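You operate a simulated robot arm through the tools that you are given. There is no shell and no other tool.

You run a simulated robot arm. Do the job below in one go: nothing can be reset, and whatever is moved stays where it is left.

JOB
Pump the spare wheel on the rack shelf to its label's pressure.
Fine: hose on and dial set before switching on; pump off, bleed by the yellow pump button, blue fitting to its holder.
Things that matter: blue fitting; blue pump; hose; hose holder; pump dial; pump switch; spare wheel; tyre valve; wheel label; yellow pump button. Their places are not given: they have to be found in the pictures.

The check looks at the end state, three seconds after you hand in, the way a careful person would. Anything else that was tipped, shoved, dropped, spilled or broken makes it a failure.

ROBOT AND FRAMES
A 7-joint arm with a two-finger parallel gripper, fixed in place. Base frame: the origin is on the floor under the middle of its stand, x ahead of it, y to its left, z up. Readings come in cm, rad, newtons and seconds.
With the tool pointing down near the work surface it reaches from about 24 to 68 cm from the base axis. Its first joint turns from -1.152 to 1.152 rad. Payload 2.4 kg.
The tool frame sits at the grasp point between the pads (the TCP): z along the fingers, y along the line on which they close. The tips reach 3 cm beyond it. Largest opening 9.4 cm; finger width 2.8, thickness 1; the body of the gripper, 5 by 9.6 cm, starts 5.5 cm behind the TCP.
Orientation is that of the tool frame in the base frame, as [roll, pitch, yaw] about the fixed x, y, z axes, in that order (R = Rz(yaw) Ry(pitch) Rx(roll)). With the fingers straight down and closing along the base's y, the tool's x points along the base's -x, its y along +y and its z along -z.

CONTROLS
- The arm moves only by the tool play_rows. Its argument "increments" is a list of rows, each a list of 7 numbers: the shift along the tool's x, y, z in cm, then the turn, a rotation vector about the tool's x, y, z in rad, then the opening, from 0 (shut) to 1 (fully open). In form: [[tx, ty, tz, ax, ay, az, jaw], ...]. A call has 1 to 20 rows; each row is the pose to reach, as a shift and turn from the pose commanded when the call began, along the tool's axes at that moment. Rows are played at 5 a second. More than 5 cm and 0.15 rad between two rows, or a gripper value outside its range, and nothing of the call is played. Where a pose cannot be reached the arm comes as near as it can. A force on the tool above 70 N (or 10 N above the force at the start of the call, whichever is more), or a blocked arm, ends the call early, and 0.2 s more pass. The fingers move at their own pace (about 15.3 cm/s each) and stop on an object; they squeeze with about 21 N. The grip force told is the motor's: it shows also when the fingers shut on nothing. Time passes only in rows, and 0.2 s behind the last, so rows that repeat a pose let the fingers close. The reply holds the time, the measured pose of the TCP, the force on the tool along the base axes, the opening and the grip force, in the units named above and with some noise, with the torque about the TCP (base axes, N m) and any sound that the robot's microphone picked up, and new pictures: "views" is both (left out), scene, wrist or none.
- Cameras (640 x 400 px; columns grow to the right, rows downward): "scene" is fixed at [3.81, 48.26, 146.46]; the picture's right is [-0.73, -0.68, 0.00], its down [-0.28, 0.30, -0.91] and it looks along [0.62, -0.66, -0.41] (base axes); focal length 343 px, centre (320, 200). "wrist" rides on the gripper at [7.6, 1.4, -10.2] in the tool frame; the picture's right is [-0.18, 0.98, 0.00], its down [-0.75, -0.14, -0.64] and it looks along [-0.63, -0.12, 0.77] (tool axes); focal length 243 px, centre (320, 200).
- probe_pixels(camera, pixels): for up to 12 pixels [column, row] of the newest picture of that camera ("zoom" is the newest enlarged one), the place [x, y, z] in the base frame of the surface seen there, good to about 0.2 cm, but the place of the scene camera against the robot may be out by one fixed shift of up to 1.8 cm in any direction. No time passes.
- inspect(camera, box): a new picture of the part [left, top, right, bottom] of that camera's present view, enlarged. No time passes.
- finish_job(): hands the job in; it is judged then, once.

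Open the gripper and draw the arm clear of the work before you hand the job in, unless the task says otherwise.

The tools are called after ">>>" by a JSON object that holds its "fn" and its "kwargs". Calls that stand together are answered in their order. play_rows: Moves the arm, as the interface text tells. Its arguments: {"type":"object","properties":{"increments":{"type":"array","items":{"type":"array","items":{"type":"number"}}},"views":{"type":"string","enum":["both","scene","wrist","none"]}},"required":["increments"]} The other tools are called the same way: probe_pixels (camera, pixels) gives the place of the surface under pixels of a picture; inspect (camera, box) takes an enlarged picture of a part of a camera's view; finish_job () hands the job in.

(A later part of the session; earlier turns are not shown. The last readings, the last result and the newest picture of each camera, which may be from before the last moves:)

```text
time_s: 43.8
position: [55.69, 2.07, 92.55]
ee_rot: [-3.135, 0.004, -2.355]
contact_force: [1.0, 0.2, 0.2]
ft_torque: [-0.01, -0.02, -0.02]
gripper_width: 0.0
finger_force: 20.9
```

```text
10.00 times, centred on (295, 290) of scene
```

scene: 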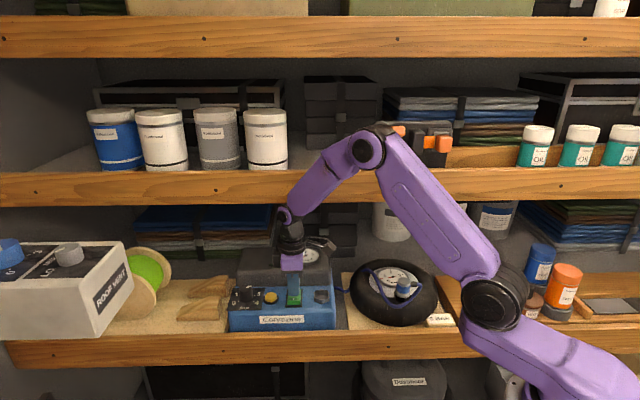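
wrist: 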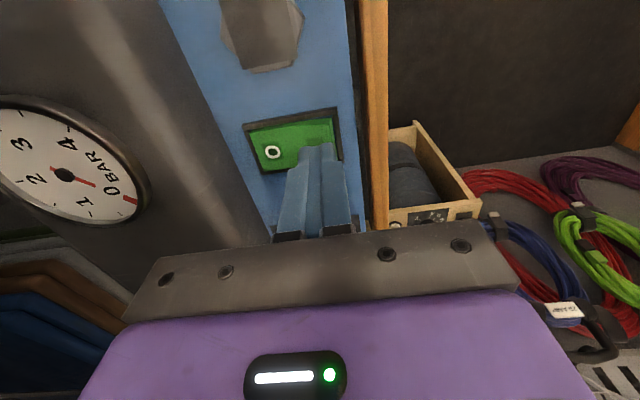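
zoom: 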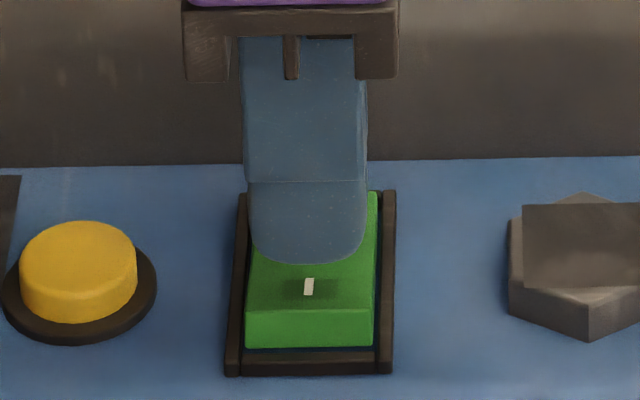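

The fingertips hover over the I end. I press down in small steps and listen for the click.

>>> {"fn": "play_rows", "kwargs": {"increments": [[0, 0, 0.8, 0, 0, 0, 0], [0, 0, 1.3, 0, 0, 0, 0], [0, 0, 1.6, 0, 0, 0, 0], [0, 0, 1.9, 0, 0, 0, 0], [0, 0, 2.1, 0, 0, 0, 0]]}}

>>> {"fn": "inspect", "kwargs": {"camera": "scene", "box": [270, 270, 320, 310]}}

```text
time_s: 45.0
position: [55.48, 2.0, 90.61]
ee_rot: [-3.132, 0.005, -2.358]
contact_force: [-10.4, 0.8, 32.3]
ft_torque: [-0.31, 0.15, -0.09]
gripper_width: 0.0
finger_force: 20.6
```

scene: 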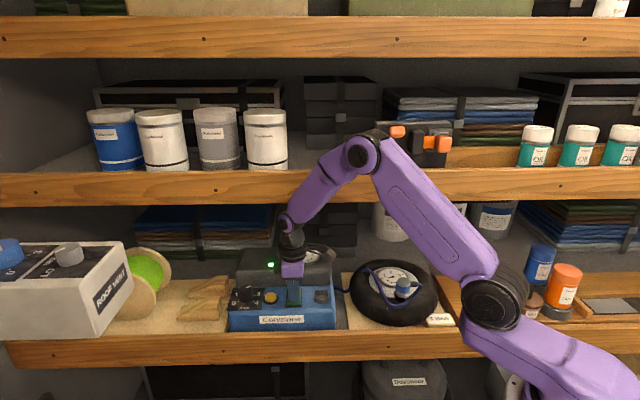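
wrist: 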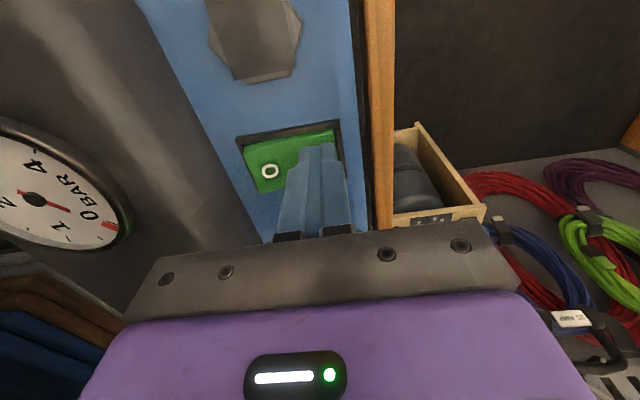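

```text
10.00 times, centred on (295, 290) of scene
```

zoom: 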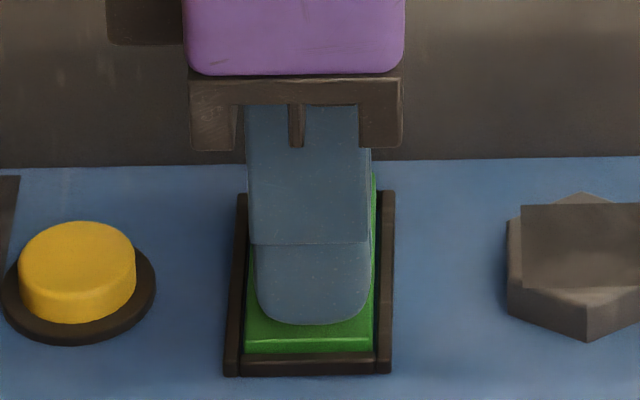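

The pump's green lamp is lit at scene (271,264): it is on. I lift off and watch the gauges.

>>> {"fn": "play_rows", "kwargs": {"increments": [[0, 0, -0.5, 0, 0, 0, 0], [0, 0, -2.0, 0, 0, 0, 0], [0, 0, -4.0, 0, 0, 0, 0], [0, 1.0, -5.5, 0, 0, 0, 0]]}}

>>> {"fn": "inspect", "kwargs": {"camera": "scene", "box": [375, 255, 425, 295]}}

>>> {"fn": "inspect", "kwargs": {"camera": "scene", "box": [230, 240, 340, 315]}}

```text
time_s: 46.0
position: [54.72, 2.78, 96.02]
ee_rot: [-3.136, 0.003, -2.356]
contact_force: [0.1, 0.2, 0.5]
ft_torque: [0.01, 0.0, 0.01]
gripper_width: 0.0
finger_force: 21.3
```

scene: 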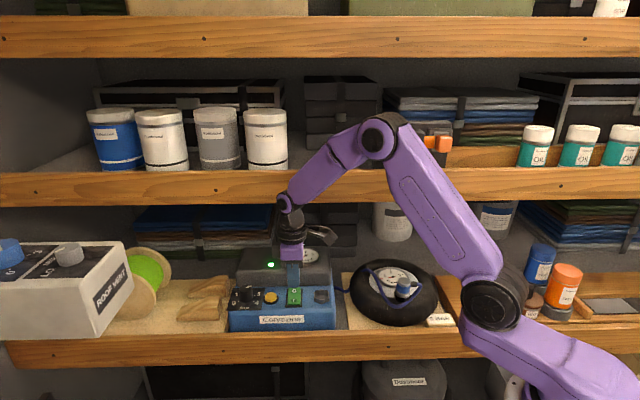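
wrist: 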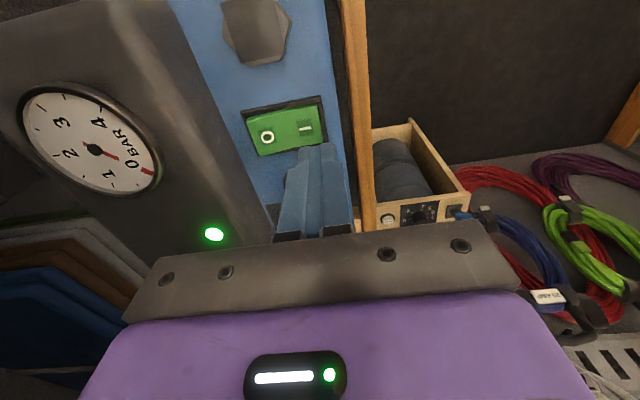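

```text
10.00 times, centred on (400, 275) of scene
```

zoom: 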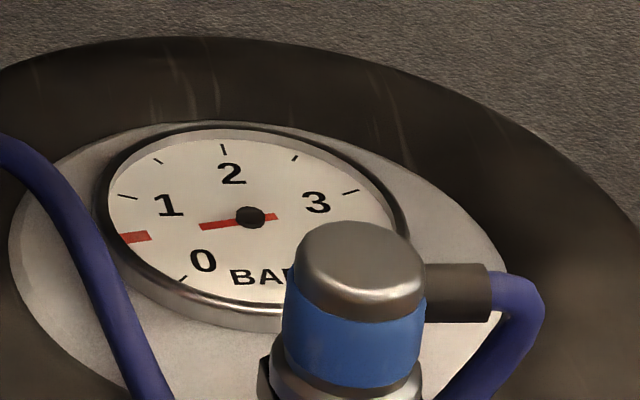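

```text
5.33 times, centred on (285, 278) of scene
```

zoom: 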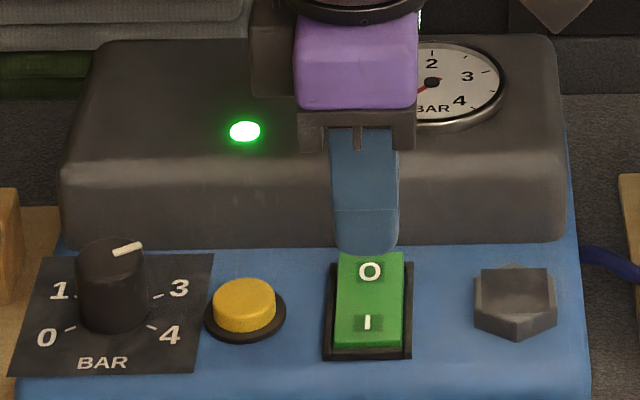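

The lamp is on; gauges not yet much changed. I wait a few seconds and look again.

>>> {"fn": "play_rows", "kwargs": {"increments": [[0, 0, 0, 0, 0, 0, 0], [0, 0, 0, 0, 0, 0, 0], [0, 0, 0, 0, 0, 0, 0], [0, 0, 0, 0, 0, 0, 0], [0, 0, 0, 0, 0, 0, 0], [0, 0, 0, 0, 0, 0, 0], [0, 0, 0, 0, 0, 0, 0], [0, 0, 0, 0, 0, 0, 0]]}}

>>> {"fn": "inspect", "kwargs": {"camera": "scene", "box": [375, 255, 425, 295]}}

>>> {"fn": "inspect", "kwargs": {"camera": "wrist", "box": [10, 70, 180, 200]}}

```text
time_s: 47.8
position: [54.71, 2.82, 95.85]
ee_rot: [-3.135, 0.002, -2.356]
contact_force: [-0.2, 0.5, -0.5]
ft_torque: [0.0, 0.01, 0.05]
gripper_width: 0.0
finger_force: 20.3
```

scene: 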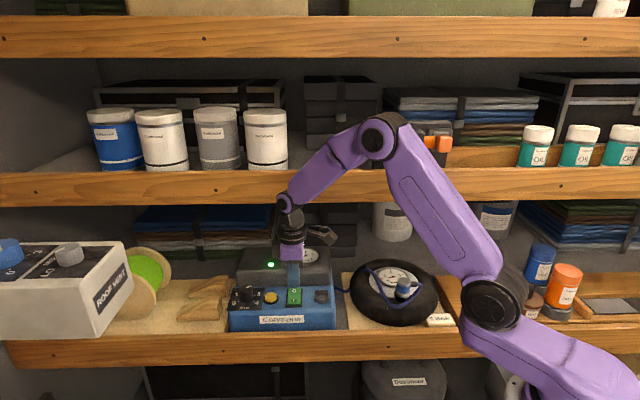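
wrist: 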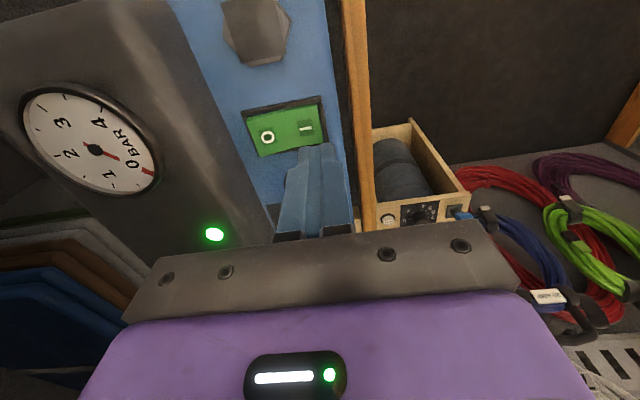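

```text
10.00 times, centred on (400, 275) of scene
```

zoom: 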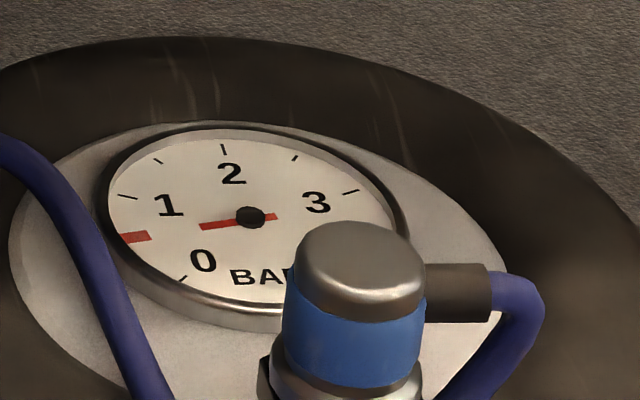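

```text
3.08 times, centred on (95, 135) of wrist
```

zoom: 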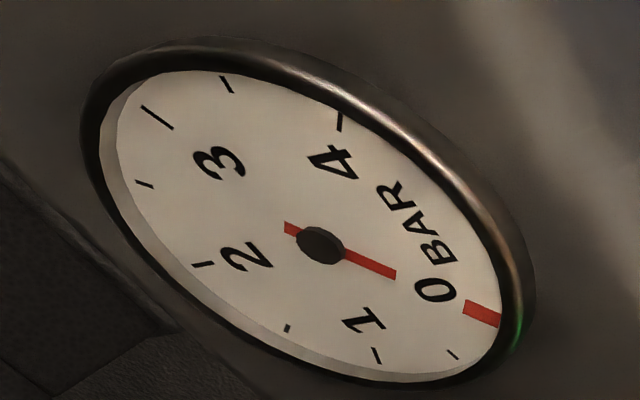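

No gauge movement after 2–3 s. I wait a little longer to be sure before drawing conclusions.

>>> {"fn": "play_rows", "kwargs": {"increments": [[0, 0, 0, 0, 0, 0, 0], [0, 0, 0, 0, 0, 0, 0], [0, 0, 0, 0, 0, 0, 0], [0, 0, 0, 0, 0, 0, 0], [0, 0, 0, 0, 0, 0, 0], [0, 0, 0, 0, 0, 0, 0], [0, 0, 0, 0, 0, 0, 0], [0, 0, 0, 0, 0, 0, 0], [0, 0, 0, 0, 0, 0, 0], [0, 0, 0, 0, 0, 0, 0], [0, 0, 0, 0, 0, 0, 0], [0, 0, 0, 0, 0, 0, 0]], "views": "none"}}

>>> {"fn": "inspect", "kwargs": {"camera": "scene", "box": [375, 255, 425, 295]}}

>>> {"fn": "inspect", "kwargs": {"camera": "wrist", "box": [10, 70, 180, 200]}}

```text
time_s: 50.4
position: [54.78, 2.82, 95.81]
ee_rot: [-3.136, 0.001, -2.357]
contact_force: [0.2, -0.4, 0.0]
ft_torque: [0.0, -0.02, -0.03]
gripper_width: 0.01
finger_force: 20.9
```

```text
10.00 times, centred on (400, 275) of scene
```

zoom: 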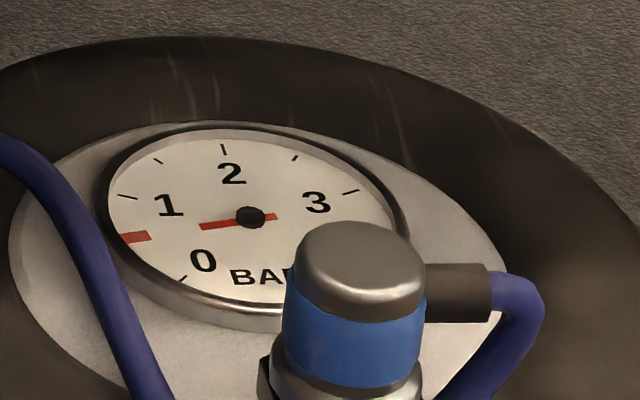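

```text
3.08 times, centred on (95, 135) of wrist
```

zoom: 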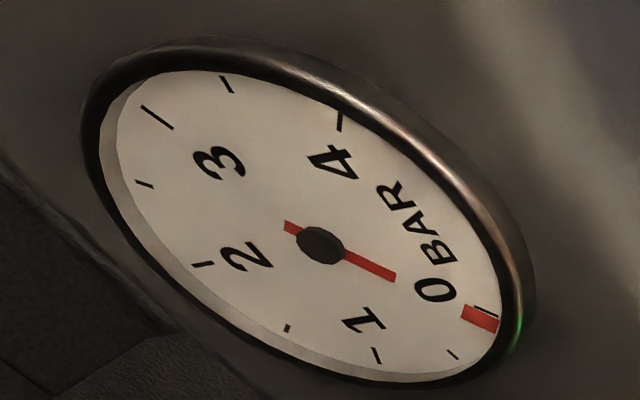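

The red rim tip on the pump gauge has crept slightly past 0 (tick now visible beside it). I keep waiting and track it.

>>> {"fn": "play_rows", "kwargs": {"increments": [[0, 0, 0, 0, 0, 0, 0], [0, 0, 0, 0, 0, 0, 0], [0, 0, 0, 0, 0, 0, 0], [0, 0, 0, 0, 0, 0, 0], [0, 0, 0, 0, 0, 0, 0], [0, 0, 0, 0, 0, 0, 0], [0, 0, 0, 0, 0, 0, 0], [0, 0, 0, 0, 0, 0, 0], [0, 0, 0, 0, 0, 0, 0], [0, 0, 0, 0, 0, 0, 0], [0, 0, 0, 0, 0, 0, 0], [0, 0, 0, 0, 0, 0, 0], [0, 0, 0, 0, 0, 0, 0], [0, 0, 0, 0, 0, 0, 0], [0, 0, 0, 0, 0, 0, 0], [0, 0, 0, 0, 0, 0, 0], [0, 0, 0, 0, 0, 0, 0], [0, 0, 0, 0, 0, 0, 0], [0, 0, 0, 0, 0, 0, 0], [0, 0, 0, 0, 0, 0, 0]], "views": "none"}}

>>> {"fn": "inspect", "kwargs": {"camera": "scene", "box": [375, 255, 425, 295]}}

>>> {"fn": "inspect", "kwargs": {"camera": "wrist", "box": [10, 70, 180, 200]}}

```text
time_s: 54.6
position: [54.96, 2.85, 95.97]
ee_rot: [-3.134, 0.0, -2.356]
contact_force: [0.0, 0.3, 0.6]
ft_torque: [0.0, -0.01, -0.01]
gripper_width: 0.03
finger_force: 21.0
```

```text
10.00 times, centred on (400, 275) of scene
```

zoom: 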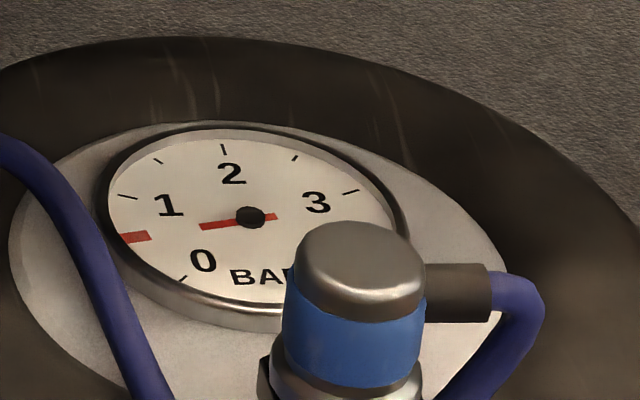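

```text
3.08 times, centred on (95, 135) of wrist
```

zoom: 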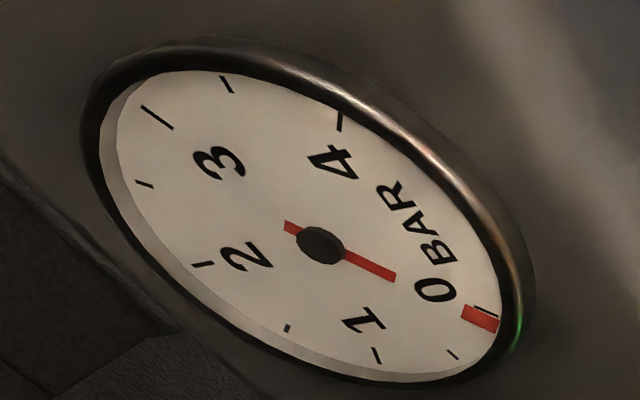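

The pump gauge stays just above 0 while the wheel stays at 0.6, so air is not reaching the tyre: the coupling is not made. I switch the pump off first: tilt the hand outward 0.15 rad (shelf clearance) and go over the O end.

>>> {"fn": "play_rows", "kwargs": {"increments": [[0, -1.0, 0, 0.05, 0, 0, 0], [0, -2.2, 0, 0.1, 0, 0, 0], [0, -3.4, 0, 0.15, 0, 0, 0], [0, -4.1, 0.8, 0.15, 0, 0, 0], [0, -4.1, 2.2, 0.15, 0, 0, 0], [0, -4.1, 3.4, 0.15, 0, 0, 0]]}}

>>> {"fn": "inspect", "kwargs": {"camera": "scene", "box": [270, 260, 330, 310]}}

```text
time_s: 56.0
position: [57.76, -0.04, 92.53]
ee_rot: [-2.986, 0.003, -2.357]
contact_force: [-0.2, -0.7, 0.1]
ft_torque: [0.03, 0.0, -0.01]
gripper_width: 0.01
finger_force: 20.8
```

scene: 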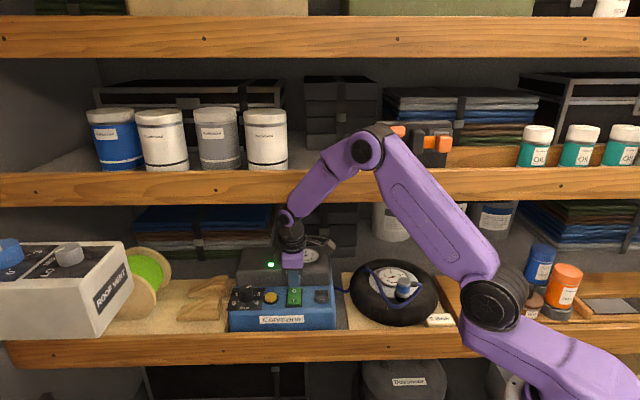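
wrist: 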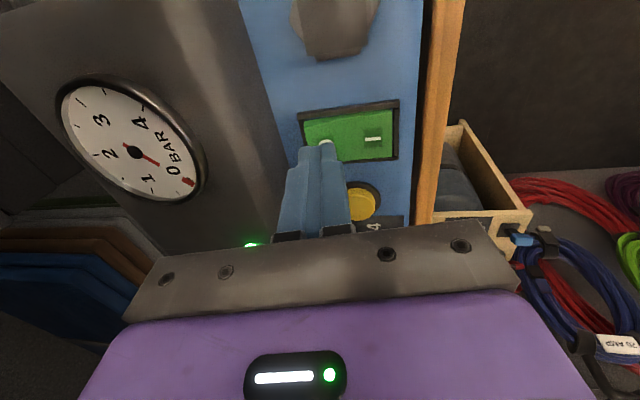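

```text
8.00 times, centred on (300, 285) of scene
```

zoom: 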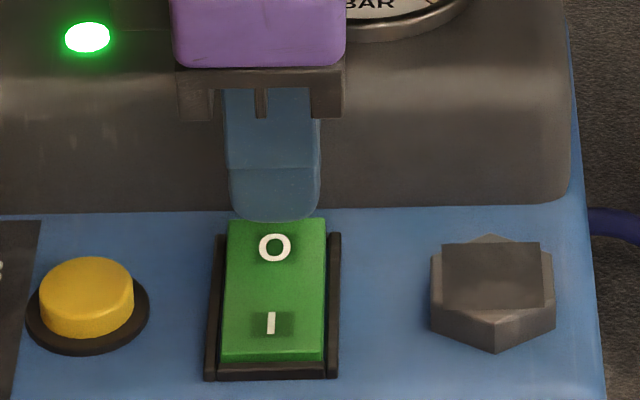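

The tip is above the O end (zoom (275,215)). I press straight down.

>>> {"fn": "play_rows", "kwargs": {"increments": [[0, 0.12, 0.8, 0, 0, 0, 0], [0, 0.18, 1.2, 0, 0, 0, 0], [0, 0.23, 1.5, 0, 0, 0, 0], [0, 0.27, 1.8, 0, 0, 0, 0], [0, 0.3, 2.0, 0, 0, 0, 0]]}}

>>> {"fn": "inspect", "kwargs": {"camera": "scene", "box": [250, 255, 330, 310]}}

```text
time_s: 57.2
position: [57.83, -0.07, 90.65]
ee_rot: [-2.984, 0.003, -2.356]
contact_force: [-15.6, 0.3, 40.4]
ft_torque: [0.04, 0.66, 0.05]
gripper_width: 0.0
finger_force: 21.6
```

scene: 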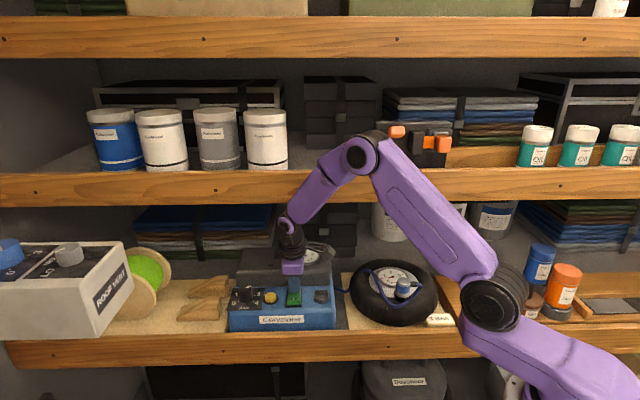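
wrist: 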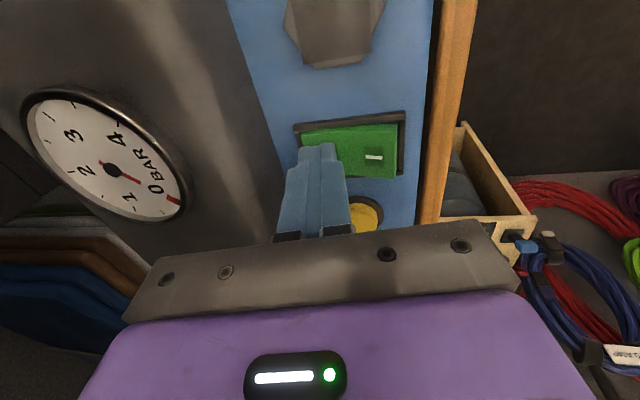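

```text
7.27 times, centred on (290, 282) of scene
```

zoom: 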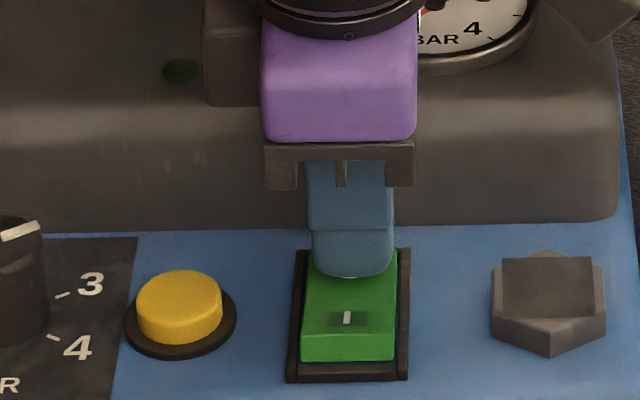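

The lamp is dark: pump off. I lift off, untilt, and travel back to the valve with the gripper opening, to look at the coupling closely.

>>> {"fn": "play_rows", "kwargs": {"increments": [[0, -0.1, -0.6, 0, 0, 0, 0], [0, -0.3, -2.0, 0, 0, 0, 0], [0, 0.2, -4.0, 0, 0, 0, 0], [1, 1.0, -6.0, -0.05, 0, 0, 0.2], [3, 1.7, -8.0, -0.1, 0, 0, 0.5], [6, 2.0, -9.0, -0.15, 0, 0, 0.6], [10, 2.0, -9.0, -0.15, 0, 0, 0.6], [14, 2.0, -9.0, -0.15, 0, 0, 0.6], [18, 2.0, -9.0, -0.15, 0, 0, 0.6], [22, 2.0, -9.0, -0.15, 0, 0, 0.6], [25.5, 2.0, -9.0, -0.15, 0, 0, 0.6], [27.5, 2.0, -9.0, -0.15, 0, 0, 0.6]]}}

>>> {"fn": "inspect", "kwargs": {"camera": "scene", "box": [385, 270, 425, 300]}}

```text
time_s: 59.8
position: [35.9, -17.3, 99.25]
ee_rot: [-3.135, 0.002, -2.356]
contact_force: [0.8, 0.1, -0.5]
ft_torque: [0.01, 0.0, -0.03]
gripper_width: 5.64
finger_force: 0.1
```

scene: 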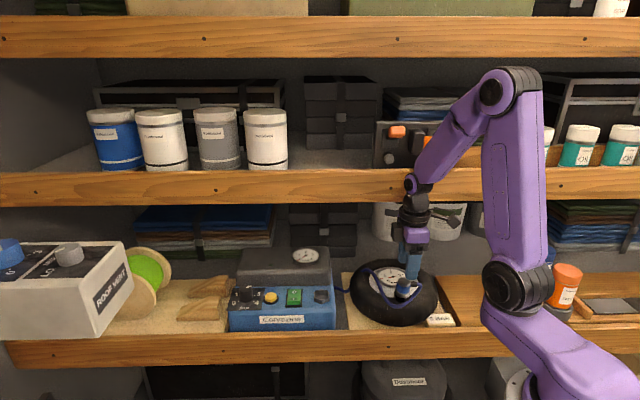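
wrist: 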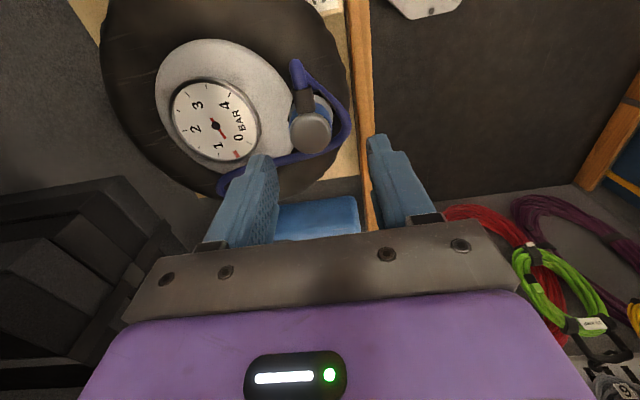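

```text
13.33 times, centred on (405, 285) of scene
```

zoom: 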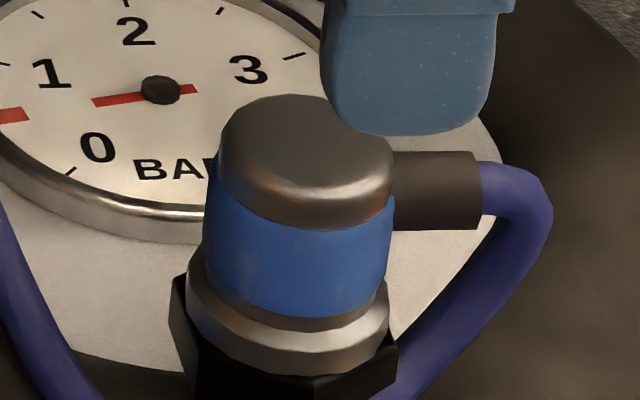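

The fitting looks upright. I enlarge the wrist view to check its centring on the hex.

>>> {"fn": "inspect", "kwargs": {"camera": "wrist", "box": [270, 70, 350, 170]}}

>>> {"fn": "probe_pixels", "kwargs": {"camera": "wrist", "pixels": [[311, 132], [296, 134], [326, 133], [311, 121], [312, 146], [302, 98]]}}

```text
4.00 times, centred on (310, 120) of wrist
```

zoom: 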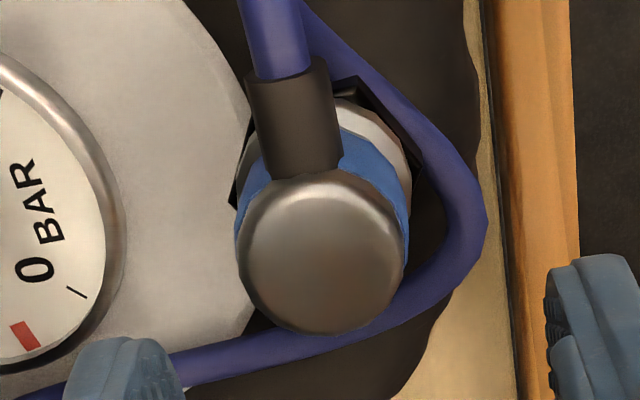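

```text
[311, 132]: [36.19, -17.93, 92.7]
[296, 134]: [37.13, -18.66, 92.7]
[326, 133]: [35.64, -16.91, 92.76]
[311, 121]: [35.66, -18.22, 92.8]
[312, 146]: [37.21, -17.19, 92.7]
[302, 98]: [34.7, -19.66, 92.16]
```

Cap top centre is at (36.4,−17.75,92.73). I regrip it there, a bit higher than before, listening for sounds.

>>> {"fn": "play_rows", "kwargs": {"increments": [[-0.05, -0.4, 1.0, 0, 0, 0, 0.6], [-0.05, -0.67, 2.5, 0, 0, 0, 0.6], [-0.05, -0.67, 4.5, 0, 0, 0, 0.6], [-0.05, -0.67, 6.0, 0, 0, 0, 0.6], [-0.05, -0.67, 6.4, 0, 0, 0, 0.6], [-0.05, -0.67, 6.4, 0, 0, 0, 0.6]]}}

>>> {"fn": "inspect", "kwargs": {"camera": "wrist", "box": [240, 80, 400, 230]}}

```text
time_s: 61.2
position: [36.39, -17.58, 92.57]
ee_rot: [-3.135, 0.003, -2.357]
contact_force: [0.0, -0.4, -0.2]
ft_torque: [-0.01, -0.02, 0.01]
gripper_width: 5.62
finger_force: 0.1
```

scene: 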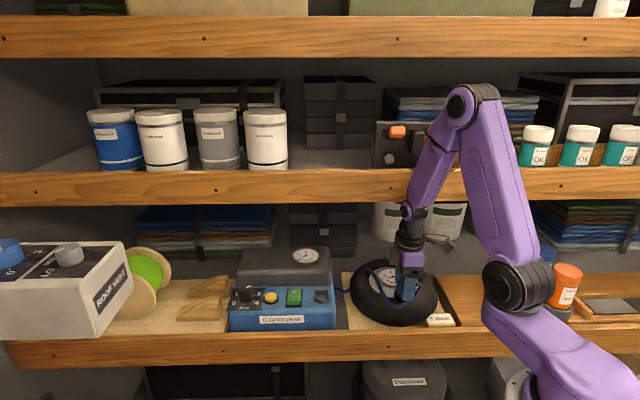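
wrist: 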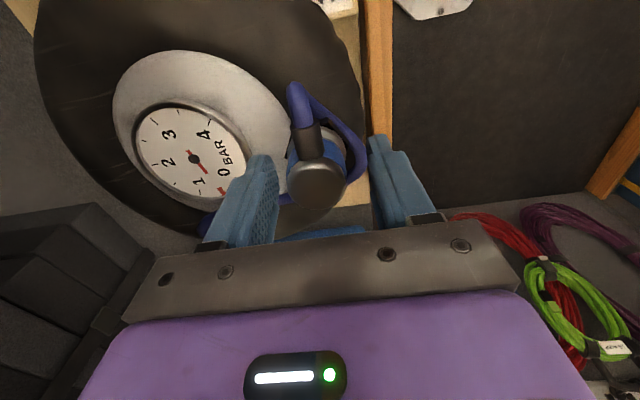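

```text
2.67 times, centred on (320, 155) of wrist
```

zoom: 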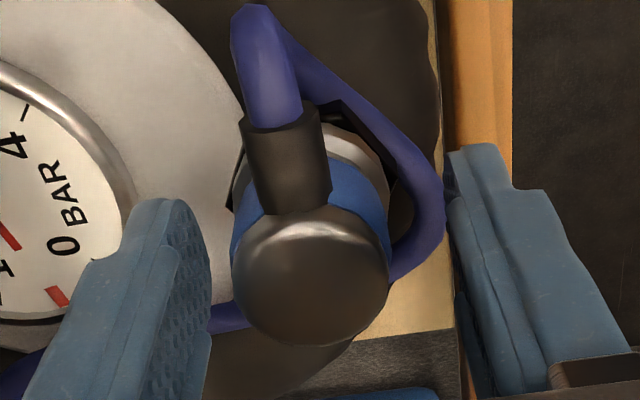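

I probe the cap position again from this close view to centre the grip.

>>> {"fn": "probe_pixels", "kwargs": {"camera": "zoom", "pixels": [[310, 285], [242, 285], [380, 285], [310, 235], [310, 335], [190, 250], [457, 200], [205, 340], [460, 320], [385, 190]]}}

```text
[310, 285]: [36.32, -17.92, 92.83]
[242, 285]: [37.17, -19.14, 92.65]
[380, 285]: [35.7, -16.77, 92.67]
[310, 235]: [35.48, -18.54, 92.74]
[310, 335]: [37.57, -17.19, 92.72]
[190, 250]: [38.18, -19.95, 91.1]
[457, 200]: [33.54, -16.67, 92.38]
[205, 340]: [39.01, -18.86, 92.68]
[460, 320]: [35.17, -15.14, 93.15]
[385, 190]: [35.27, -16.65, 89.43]
```

The fitting is at d≈38.45, 2 mm deeper than the finger midpoint. I shift, rise 3 mm, and close in small steps.

>>> {"fn": "play_rows", "kwargs": {"increments": [[0.1, -0.2, -0.3, 0, 0, 0, 0.6], [0.1, -0.2, -0.3, 0, 0, 0, 0.45], [0.1, -0.2, -0.3, 0, 0, 0, 0.38], [0.1, -0.2, -0.3, 0, 0, 0, 0.35], [0.1, -0.2, -0.3, 0, 0, 0, 0.33], [0.1, -0.2, -0.3, 0, 0, 0, 0.25], [0.1, -0.2, -0.3, 0, 0, 0, 0.25]]}}

```text
time_s: 62.8
position: [36.53, -17.88, 93.01]
ee_rot: [-3.134, 0.002, -2.356]
contact_force: [-0.5, -0.5, 3.6]
ft_torque: [-0.02, 0.0, 0.0]
gripper_width: 3.09
finger_force: 21.0
```

scene: 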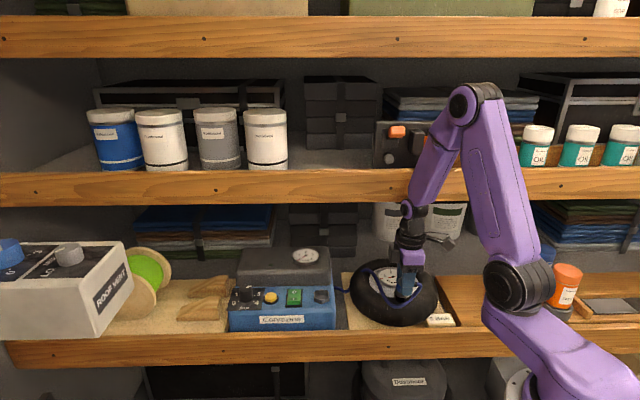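
wrist: 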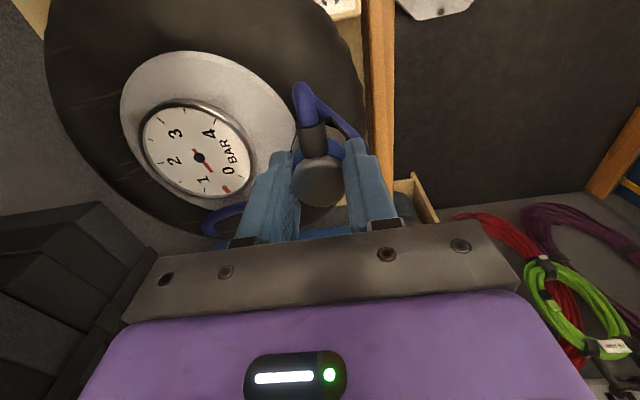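

Gripped with no sound and little force. I test whether it is locked by lifting only 3 mm and reading the force.

>>> {"fn": "play_rows", "kwargs": {"increments": [[0, 0, -0.1, 0, 0, 0, 0.25], [0, 0, -0.2, 0, 0, 0, 0.25], [0, 0, -0.3, 0, 0, 0, 0.25]], "views": "scene"}}

>>> {"fn": "inspect", "kwargs": {"camera": "scene", "box": [385, 270, 425, 300]}}

```text
time_s: 63.6
position: [36.69, -17.89, 93.14]
ee_rot: [-3.135, 0.002, -2.358]
contact_force: [-0.5, -0.6, -1.4]
ft_torque: [0.02, 0.02, 0.07]
gripper_width: 3.04
finger_force: 21.1
```

scene: 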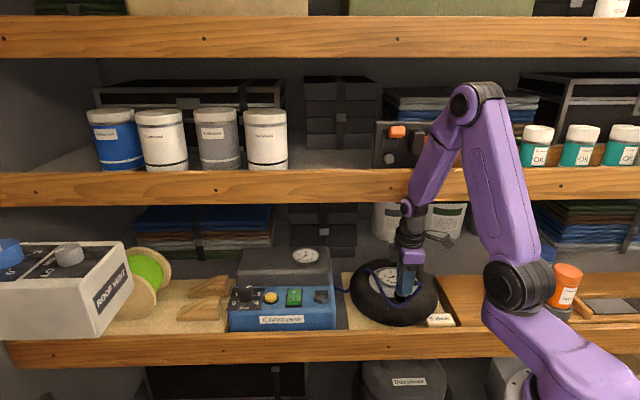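

```text
13.33 times, centred on (405, 285) of scene
```

zoom: 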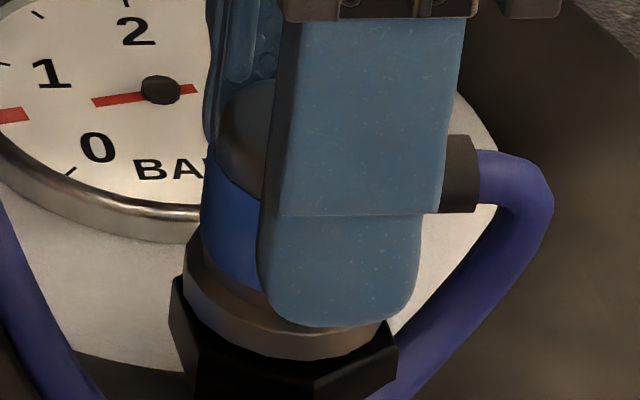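

Only −1.4 N (its own weight): it came free, so my earlier 2 mm lift while releasing had pulled it off. I push it down again until it snaps, and this time will release without lifting.

>>> {"fn": "play_rows", "kwargs": {"increments": [[0, 0, 0.2, 0, 0, 0, 0.2], [0, 0, 0.4, 0, 0, 0, 0.2], [0, 0, 0.5, 0, 0, 0, 0.2], [0, 0, 0.6, 0, 0, 0, 0.2]], "views": "none"}}

```text
time_s: 64.6
position: [36.62, -17.89, 92.41]
ee_rot: [-3.133, 0.003, -2.354]
contact_force: [2.5, -1.5, 7.1]
ft_torque: [-0.04, -0.14, 0.03]
gripper_width: 3.15
finger_force: 21.1
```

7 N, no snap yet. I push a little more.

>>> {"fn": "play_rows", "kwargs": {"increments": [[0, 0, 0.1, 0, 0, 0, 0.2], [0, 0, 0.2, 0, 0, 0, 0.2], [0, 0, 0.3, 0, 0, 0, 0.2]], "views": "none"}}

```text
time_s: 65.4
position: [36.7, -17.94, 92.35]
ee_rot: [-3.134, 0.002, -2.356]
contact_force: [-0.9, 4.9, 34.7]
ft_torque: [0.23, -0.04, -0.02]
gripper_width: 3.11
finger_force: 21.0
```

35 N and no snap; the first success was at (36.69,−17.75), about 2 mm away from here. I ease up, shift by that, and push again.

>>> {"fn": "play_rows", "kwargs": {"increments": [[0, 0, -0.3, 0, 0, 0, 0.2], [-0.12, 0.15, -0.3, 0, 0, 0, 0.2], [-0.12, 0.15, -0.1, 0, 0, 0, 0.2], [-0.12, 0.15, 0.05, 0, 0, 0, 0.2]], "views": "none"}}

```text
time_s: 66.4
position: [36.48, -17.8, 92.41]
ee_rot: [-3.132, 0.002, -2.356]
contact_force: [-8.7, 4.8, 45.0]
ft_torque: [0.18, 0.21, 0.0]
gripper_width: 3.13
finger_force: 21.0
```

Still no snap at 45 N; comparing positions I am ≈2–3 mm too far to −u. I ease up, shift +u, and push again.

>>> {"fn": "play_rows", "kwargs": {"increments": [[0, 0, -0.3, 0, 0, 0, 0.2], [-0.15, -0.05, -0.35, 0, 0, 0, 0.2], [-0.28, -0.05, -0.35, 0, 0, 0, 0.2], [-0.28, -0.05, -0.15, 0, 0, 0, 0.2], [-0.28, -0.05, -0.05, 0, 0, 0, 0.2]]}}

>>> {"fn": "inspect", "kwargs": {"camera": "scene", "box": [385, 270, 425, 300]}}

>>> {"fn": "inspect", "kwargs": {"camera": "wrist", "box": [260, 90, 380, 220]}}

```text
time_s: 67.6
position: [36.78, -17.46, 92.35]
ee_rot: [-3.134, 0.004, -2.357]
contact_force: [-3.0, 3.5, 25.0]
ft_torque: [0.05, 0.17, -0.01]
gripper_width: 3.09
finger_force: 20.7
```

scene: 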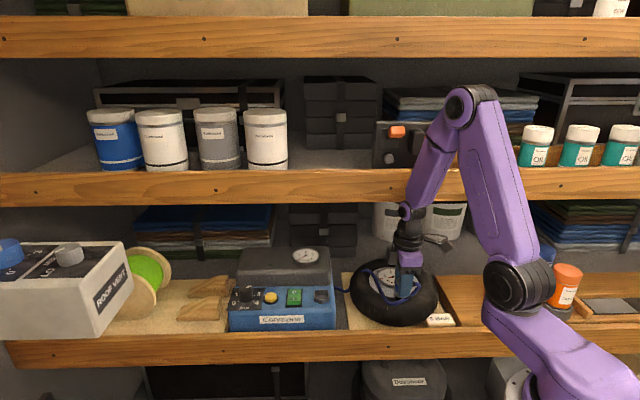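
wrist: 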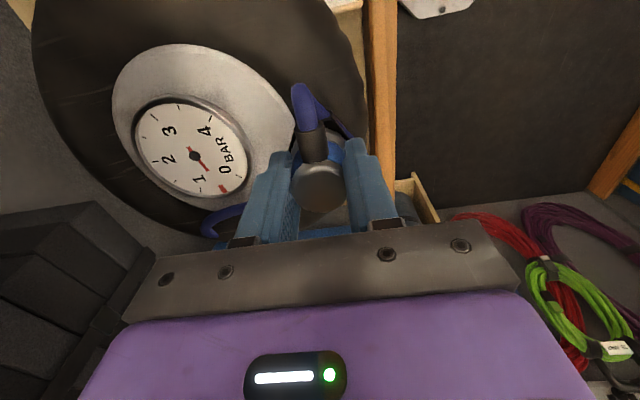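

```text
13.33 times, centred on (405, 285) of scene
```

zoom: 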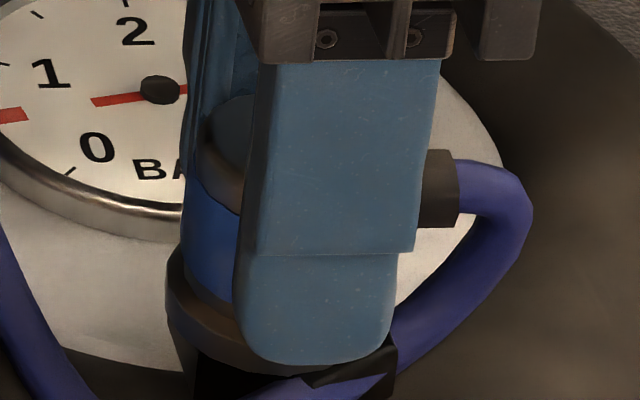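

```text
3.08 times, centred on (320, 155) of wrist
```

zoom: 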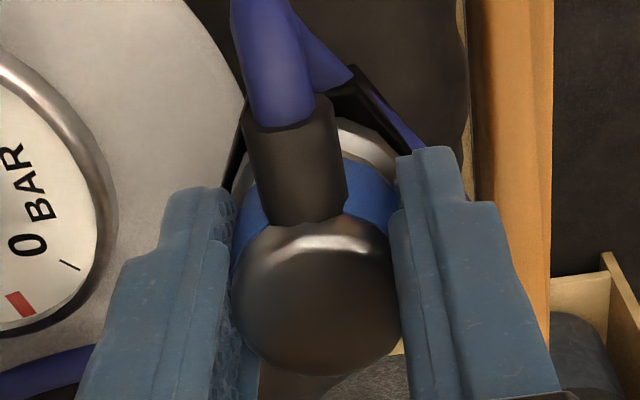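

In the enlarged scene the ring now overhangs the hex to the left, so that shift was wrong. I lift 1.5 cm, undo it, and compare fitting and hex positions precisely in both cameras.

>>> {"fn": "play_rows", "kwargs": {"increments": [[0, 0, -0.4, 0, 0, 0, 0.2], [0.25, 0, -1.0, 0, 0, 0, 0.2], [0.25, 0, -1.8, 0, 0, 0, 0.2]]}}

>>> {"fn": "inspect", "kwargs": {"camera": "wrist", "box": [260, 80, 380, 180]}}

>>> {"fn": "inspect", "kwargs": {"camera": "scene", "box": [385, 273, 425, 301]}}

```text
time_s: 68.4
position: [36.53, -17.76, 94.2]
ee_rot: [-3.136, 0.001, -2.356]
contact_force: [-0.4, -0.3, -0.6]
ft_torque: [0.03, 0.01, -0.01]
gripper_width: 3.1
finger_force: 21.1
```

scene: 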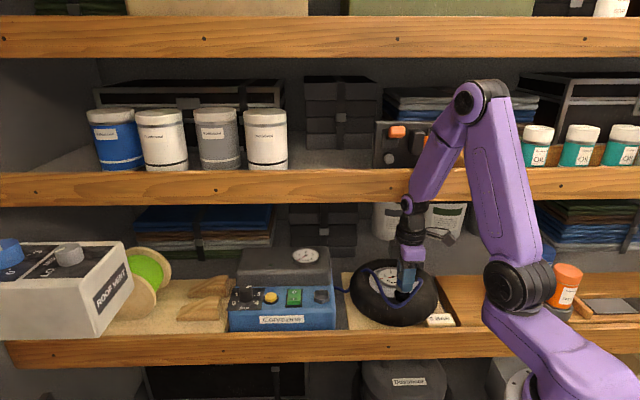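
wrist: 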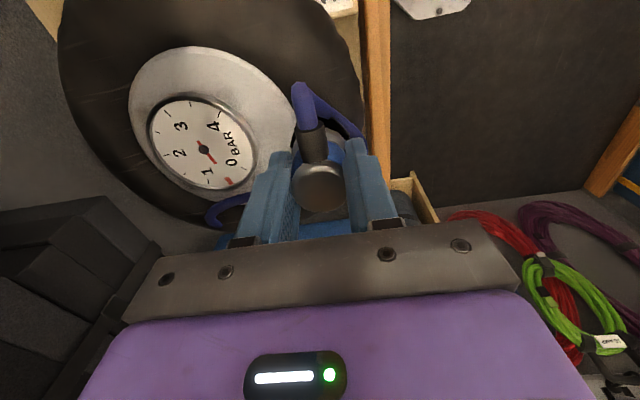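

```text
4.00 times, centred on (320, 130) of wrist
```

zoom: 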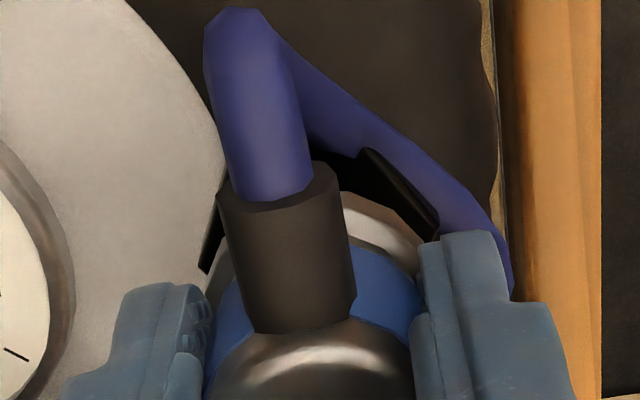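

```text
14.29 times, centred on (405, 287) of scene
```

zoom: 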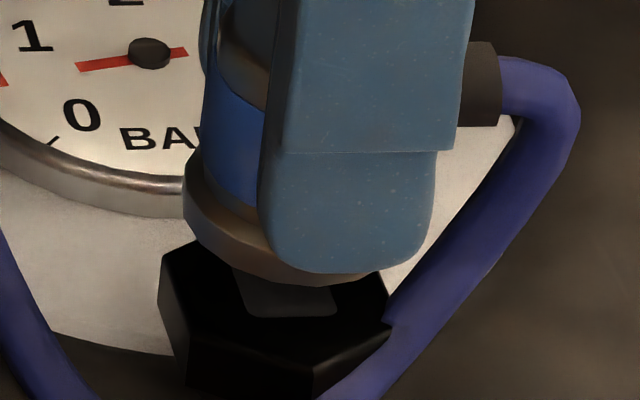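

Comparing projections, the fitting is ≈0.2 cm too far back (+d) and ≈0.1 cm too far right. I correct both and lower again until contact.

>>> {"fn": "play_rows", "kwargs": {"increments": [[-0.12, 0.22, 0, 0, 0, 0, 0.2], [-0.12, 0.22, 0.6, 0, 0, 0, 0.2], [-0.12, 0.22, 1.1, 0, 0, 0, 0.2], [-0.12, 0.22, 1.4, 0, 0, 0, 0.2], [-0.12, 0.22, 1.6, 0, 0, 0, 0.2]], "views": "none"}}

>>> {"fn": "inspect", "kwargs": {"camera": "scene", "box": [385, 273, 425, 301]}}

```text
time_s: 69.6
position: [36.56, -17.34, 92.49]
ee_rot: [-3.134, 0.002, -2.358]
contact_force: [1.1, 0.4, -0.8]
ft_torque: [-0.02, -0.02, 0.0]
gripper_width: 3.09
finger_force: 20.7
```

```text
14.29 times, centred on (405, 287) of scene
```

zoom: 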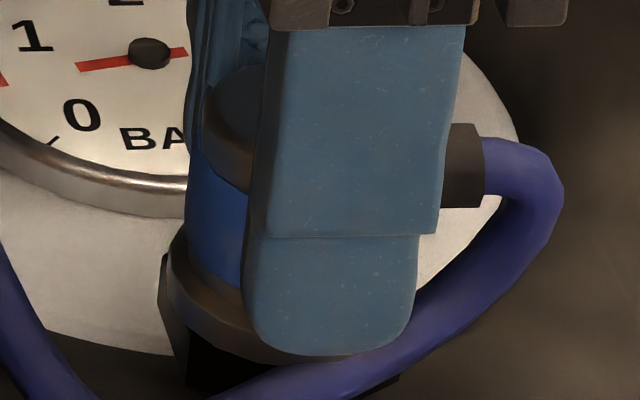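

No contact yet; the ring's front-left edge lines up with the hex edge, which fits a centred position. I continue down slowly.

>>> {"fn": "play_rows", "kwargs": {"increments": [[0, 0, 0.1, 0, 0, 0, 0.2], [0, 0, 0.2, 0, 0, 0, 0.2], [0, 0, 0.3, 0, 0, 0, 0.2]], "views": "none"}}

```text
time_s: 70.4
position: [36.55, -17.41, 92.35]
ee_rot: [-3.134, 0.005, -2.358]
contact_force: [-12.8, 10.3, 66.4]
ft_torque: [0.2, 0.34, 0.01]
gripper_width: 3.09
finger_force: 21.2
```

66 N without a snap, so it is misaligned; the first success was at TCP ≈(36.7,−17.75). I back off, shift there, and set it down lightly.

>>> {"fn": "play_rows", "kwargs": {"increments": [[0, 0, -0.3, 0, 0, 0, 0.2], [0.05, -0.18, -0.6, 0, 0, 0, 0.2], [0.1, -0.36, -0.6, 0, 0, 0, 0.2], [0.1, -0.36, -0.45, 0, 0, 0, 0.2]], "views": "none"}}

>>> {"fn": "inspect", "kwargs": {"camera": "scene", "box": [385, 273, 425, 301]}}

```text
time_s: 71.4
position: [36.72, -17.88, 92.69]
ee_rot: [-3.134, 0.001, -2.355]
contact_force: [0.3, -0.6, -0.3]
ft_torque: [-0.03, 0.01, 0.0]
gripper_width: 3.11
finger_force: 21.3
```

```text
14.29 times, centred on (405, 287) of scene
```

zoom: 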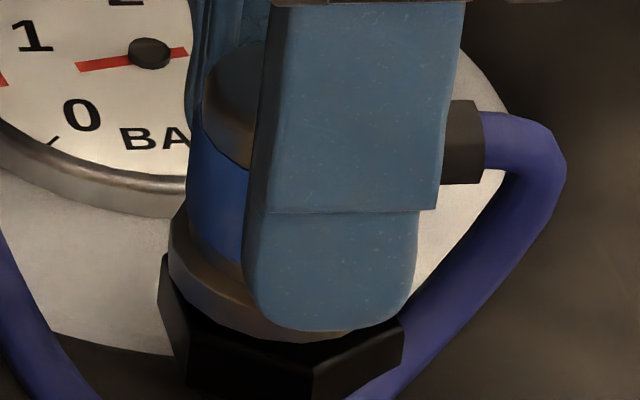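

Now it hovers ≈2–3 mm above the hex. I lower in 1 mm steps listening for the snap.

>>> {"fn": "play_rows", "kwargs": {"increments": [[0, 0, 0.1, 0, 0, 0, 0.2], [0, 0, 0.2, 0, 0, 0, 0.2], [0, 0, 0.28, 0, 0, 0, 0.2], [0, 0, 0.34, 0, 0, 0, 0.2]], "views": "none"}}

```text
time_s: 72.4
position: [36.62, -17.79, 92.39]
ee_rot: [-3.141, 0.002, -2.357]
contact_force: [-15.5, -3.1, 37.5]
ft_torque: [0.03, 0.61, 0.14]
gripper_width: 3.13
finger_force: 20.8
heard: snap
```

Snap heard, it is seated. I now only open the fingers, without any lifting, in small steps.

>>> {"fn": "play_rows", "kwargs": {"increments": [[0.02, 0.02, 0, 0, 0, 0, 0.3], [0.02, 0.02, 0, 0, 0, 0, 0.33], [0.02, 0.02, 0, 0, 0, 0, 0.36], [0.02, 0.02, 0, 0, 0, 0, 0.4], [0.02, 0.02, 0, 0, 0, 0, 0.46], [0.02, 0.02, 0, 0, 0, 0, 0.54]]}}

>>> {"fn": "inspect", "kwargs": {"camera": "wrist", "box": [240, 80, 400, 230]}}

>>> {"fn": "probe_pixels", "kwargs": {"camera": "zoom", "pixels": [[310, 285], [242, 285], [380, 285], [310, 240], [310, 335], [190, 250], [457, 200]]}}

```text
time_s: 73.8
position: [36.84, -17.87, 92.29]
ee_rot: [-3.136, 0.003, -2.355]
contact_force: [1.1, 0.6, -0.1]
ft_torque: [0.03, 0.01, 0.0]
gripper_width: 5.1
finger_force: 0.1
```

scene: 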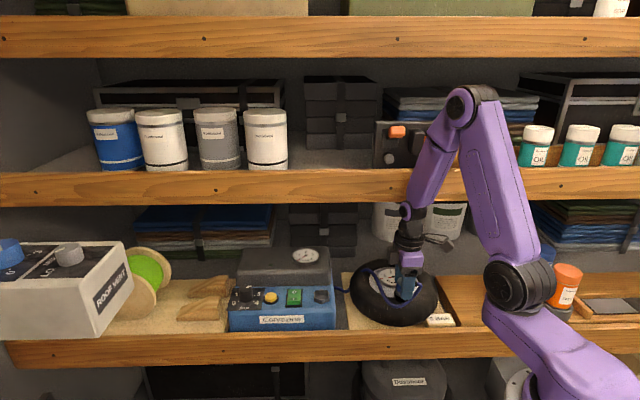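
wrist: 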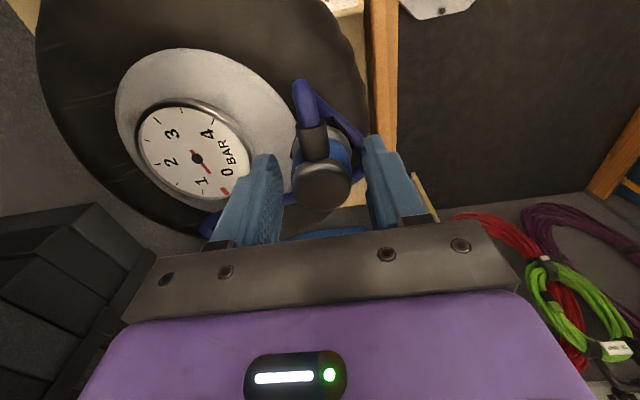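

```text
2.67 times, centred on (320, 155) of wrist
```

zoom: 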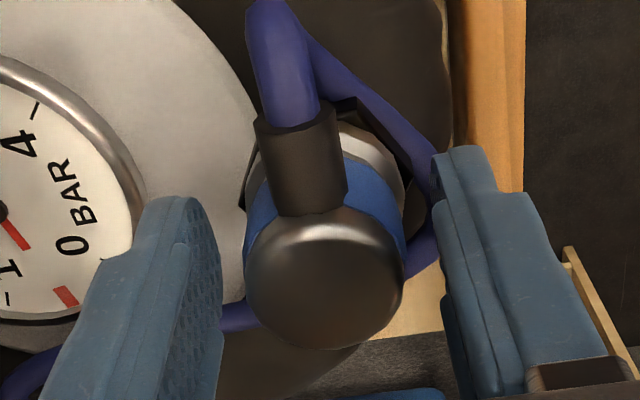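

```text
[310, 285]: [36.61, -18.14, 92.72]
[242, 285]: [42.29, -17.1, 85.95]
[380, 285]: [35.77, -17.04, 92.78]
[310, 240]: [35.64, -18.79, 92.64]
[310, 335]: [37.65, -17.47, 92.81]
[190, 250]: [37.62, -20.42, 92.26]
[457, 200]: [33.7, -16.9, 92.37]
```

No sound on release this time. I rise straight up clear of the fitting.

>>> {"fn": "play_rows", "kwargs": {"increments": [[0, 0, -0.8, 0, 0, 0, 0.54], [0, 0, -2.0, 0, 0, 0, 0.54], [0, 0, -4.0, 0, 0, 0, 0.54], [0, 0, -6.5, 0, 0, 0, 0.4], [0, 0, -8.5, 0, 0, 0, 0.2]]}}

>>> {"fn": "inspect", "kwargs": {"camera": "scene", "box": [385, 270, 425, 300]}}

```text
time_s: 75.0
position: [36.65, -17.76, 100.79]
ee_rot: [-3.133, 0.001, -2.357]
contact_force: [-0.7, -0.3, 0.0]
ft_torque: [-0.03, 0.0, 0.01]
gripper_width: 1.89
finger_force: 0.1
```

scene: 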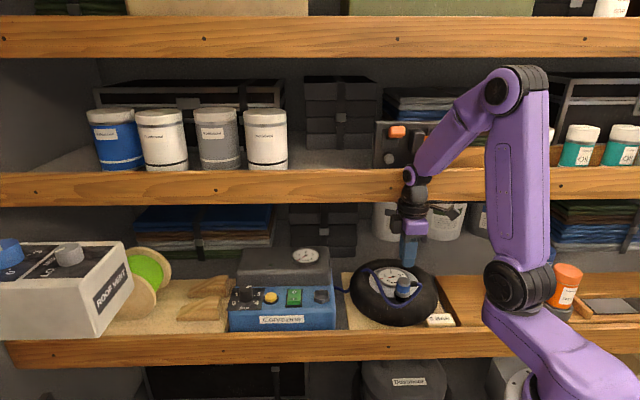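
wrist: 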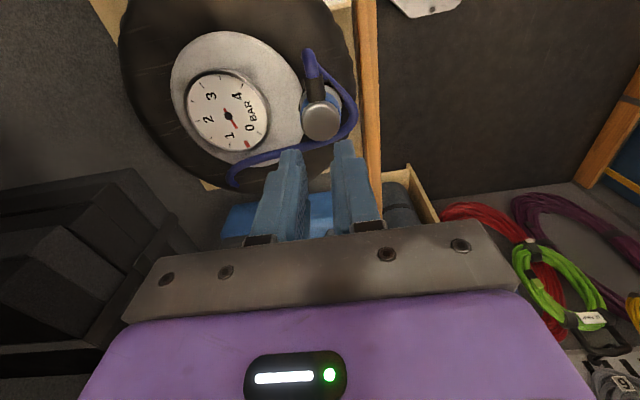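

```text
13.33 times, centred on (405, 285) of scene
```

zoom: 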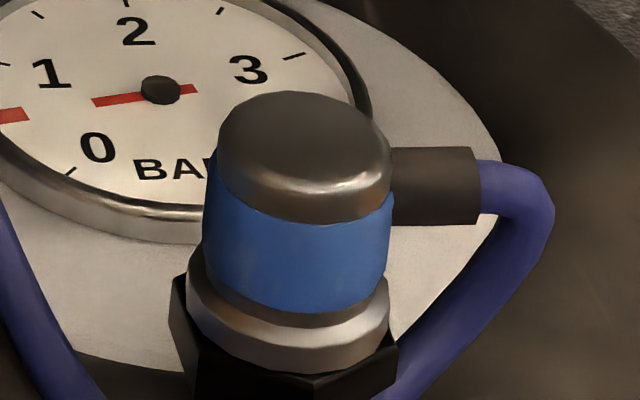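

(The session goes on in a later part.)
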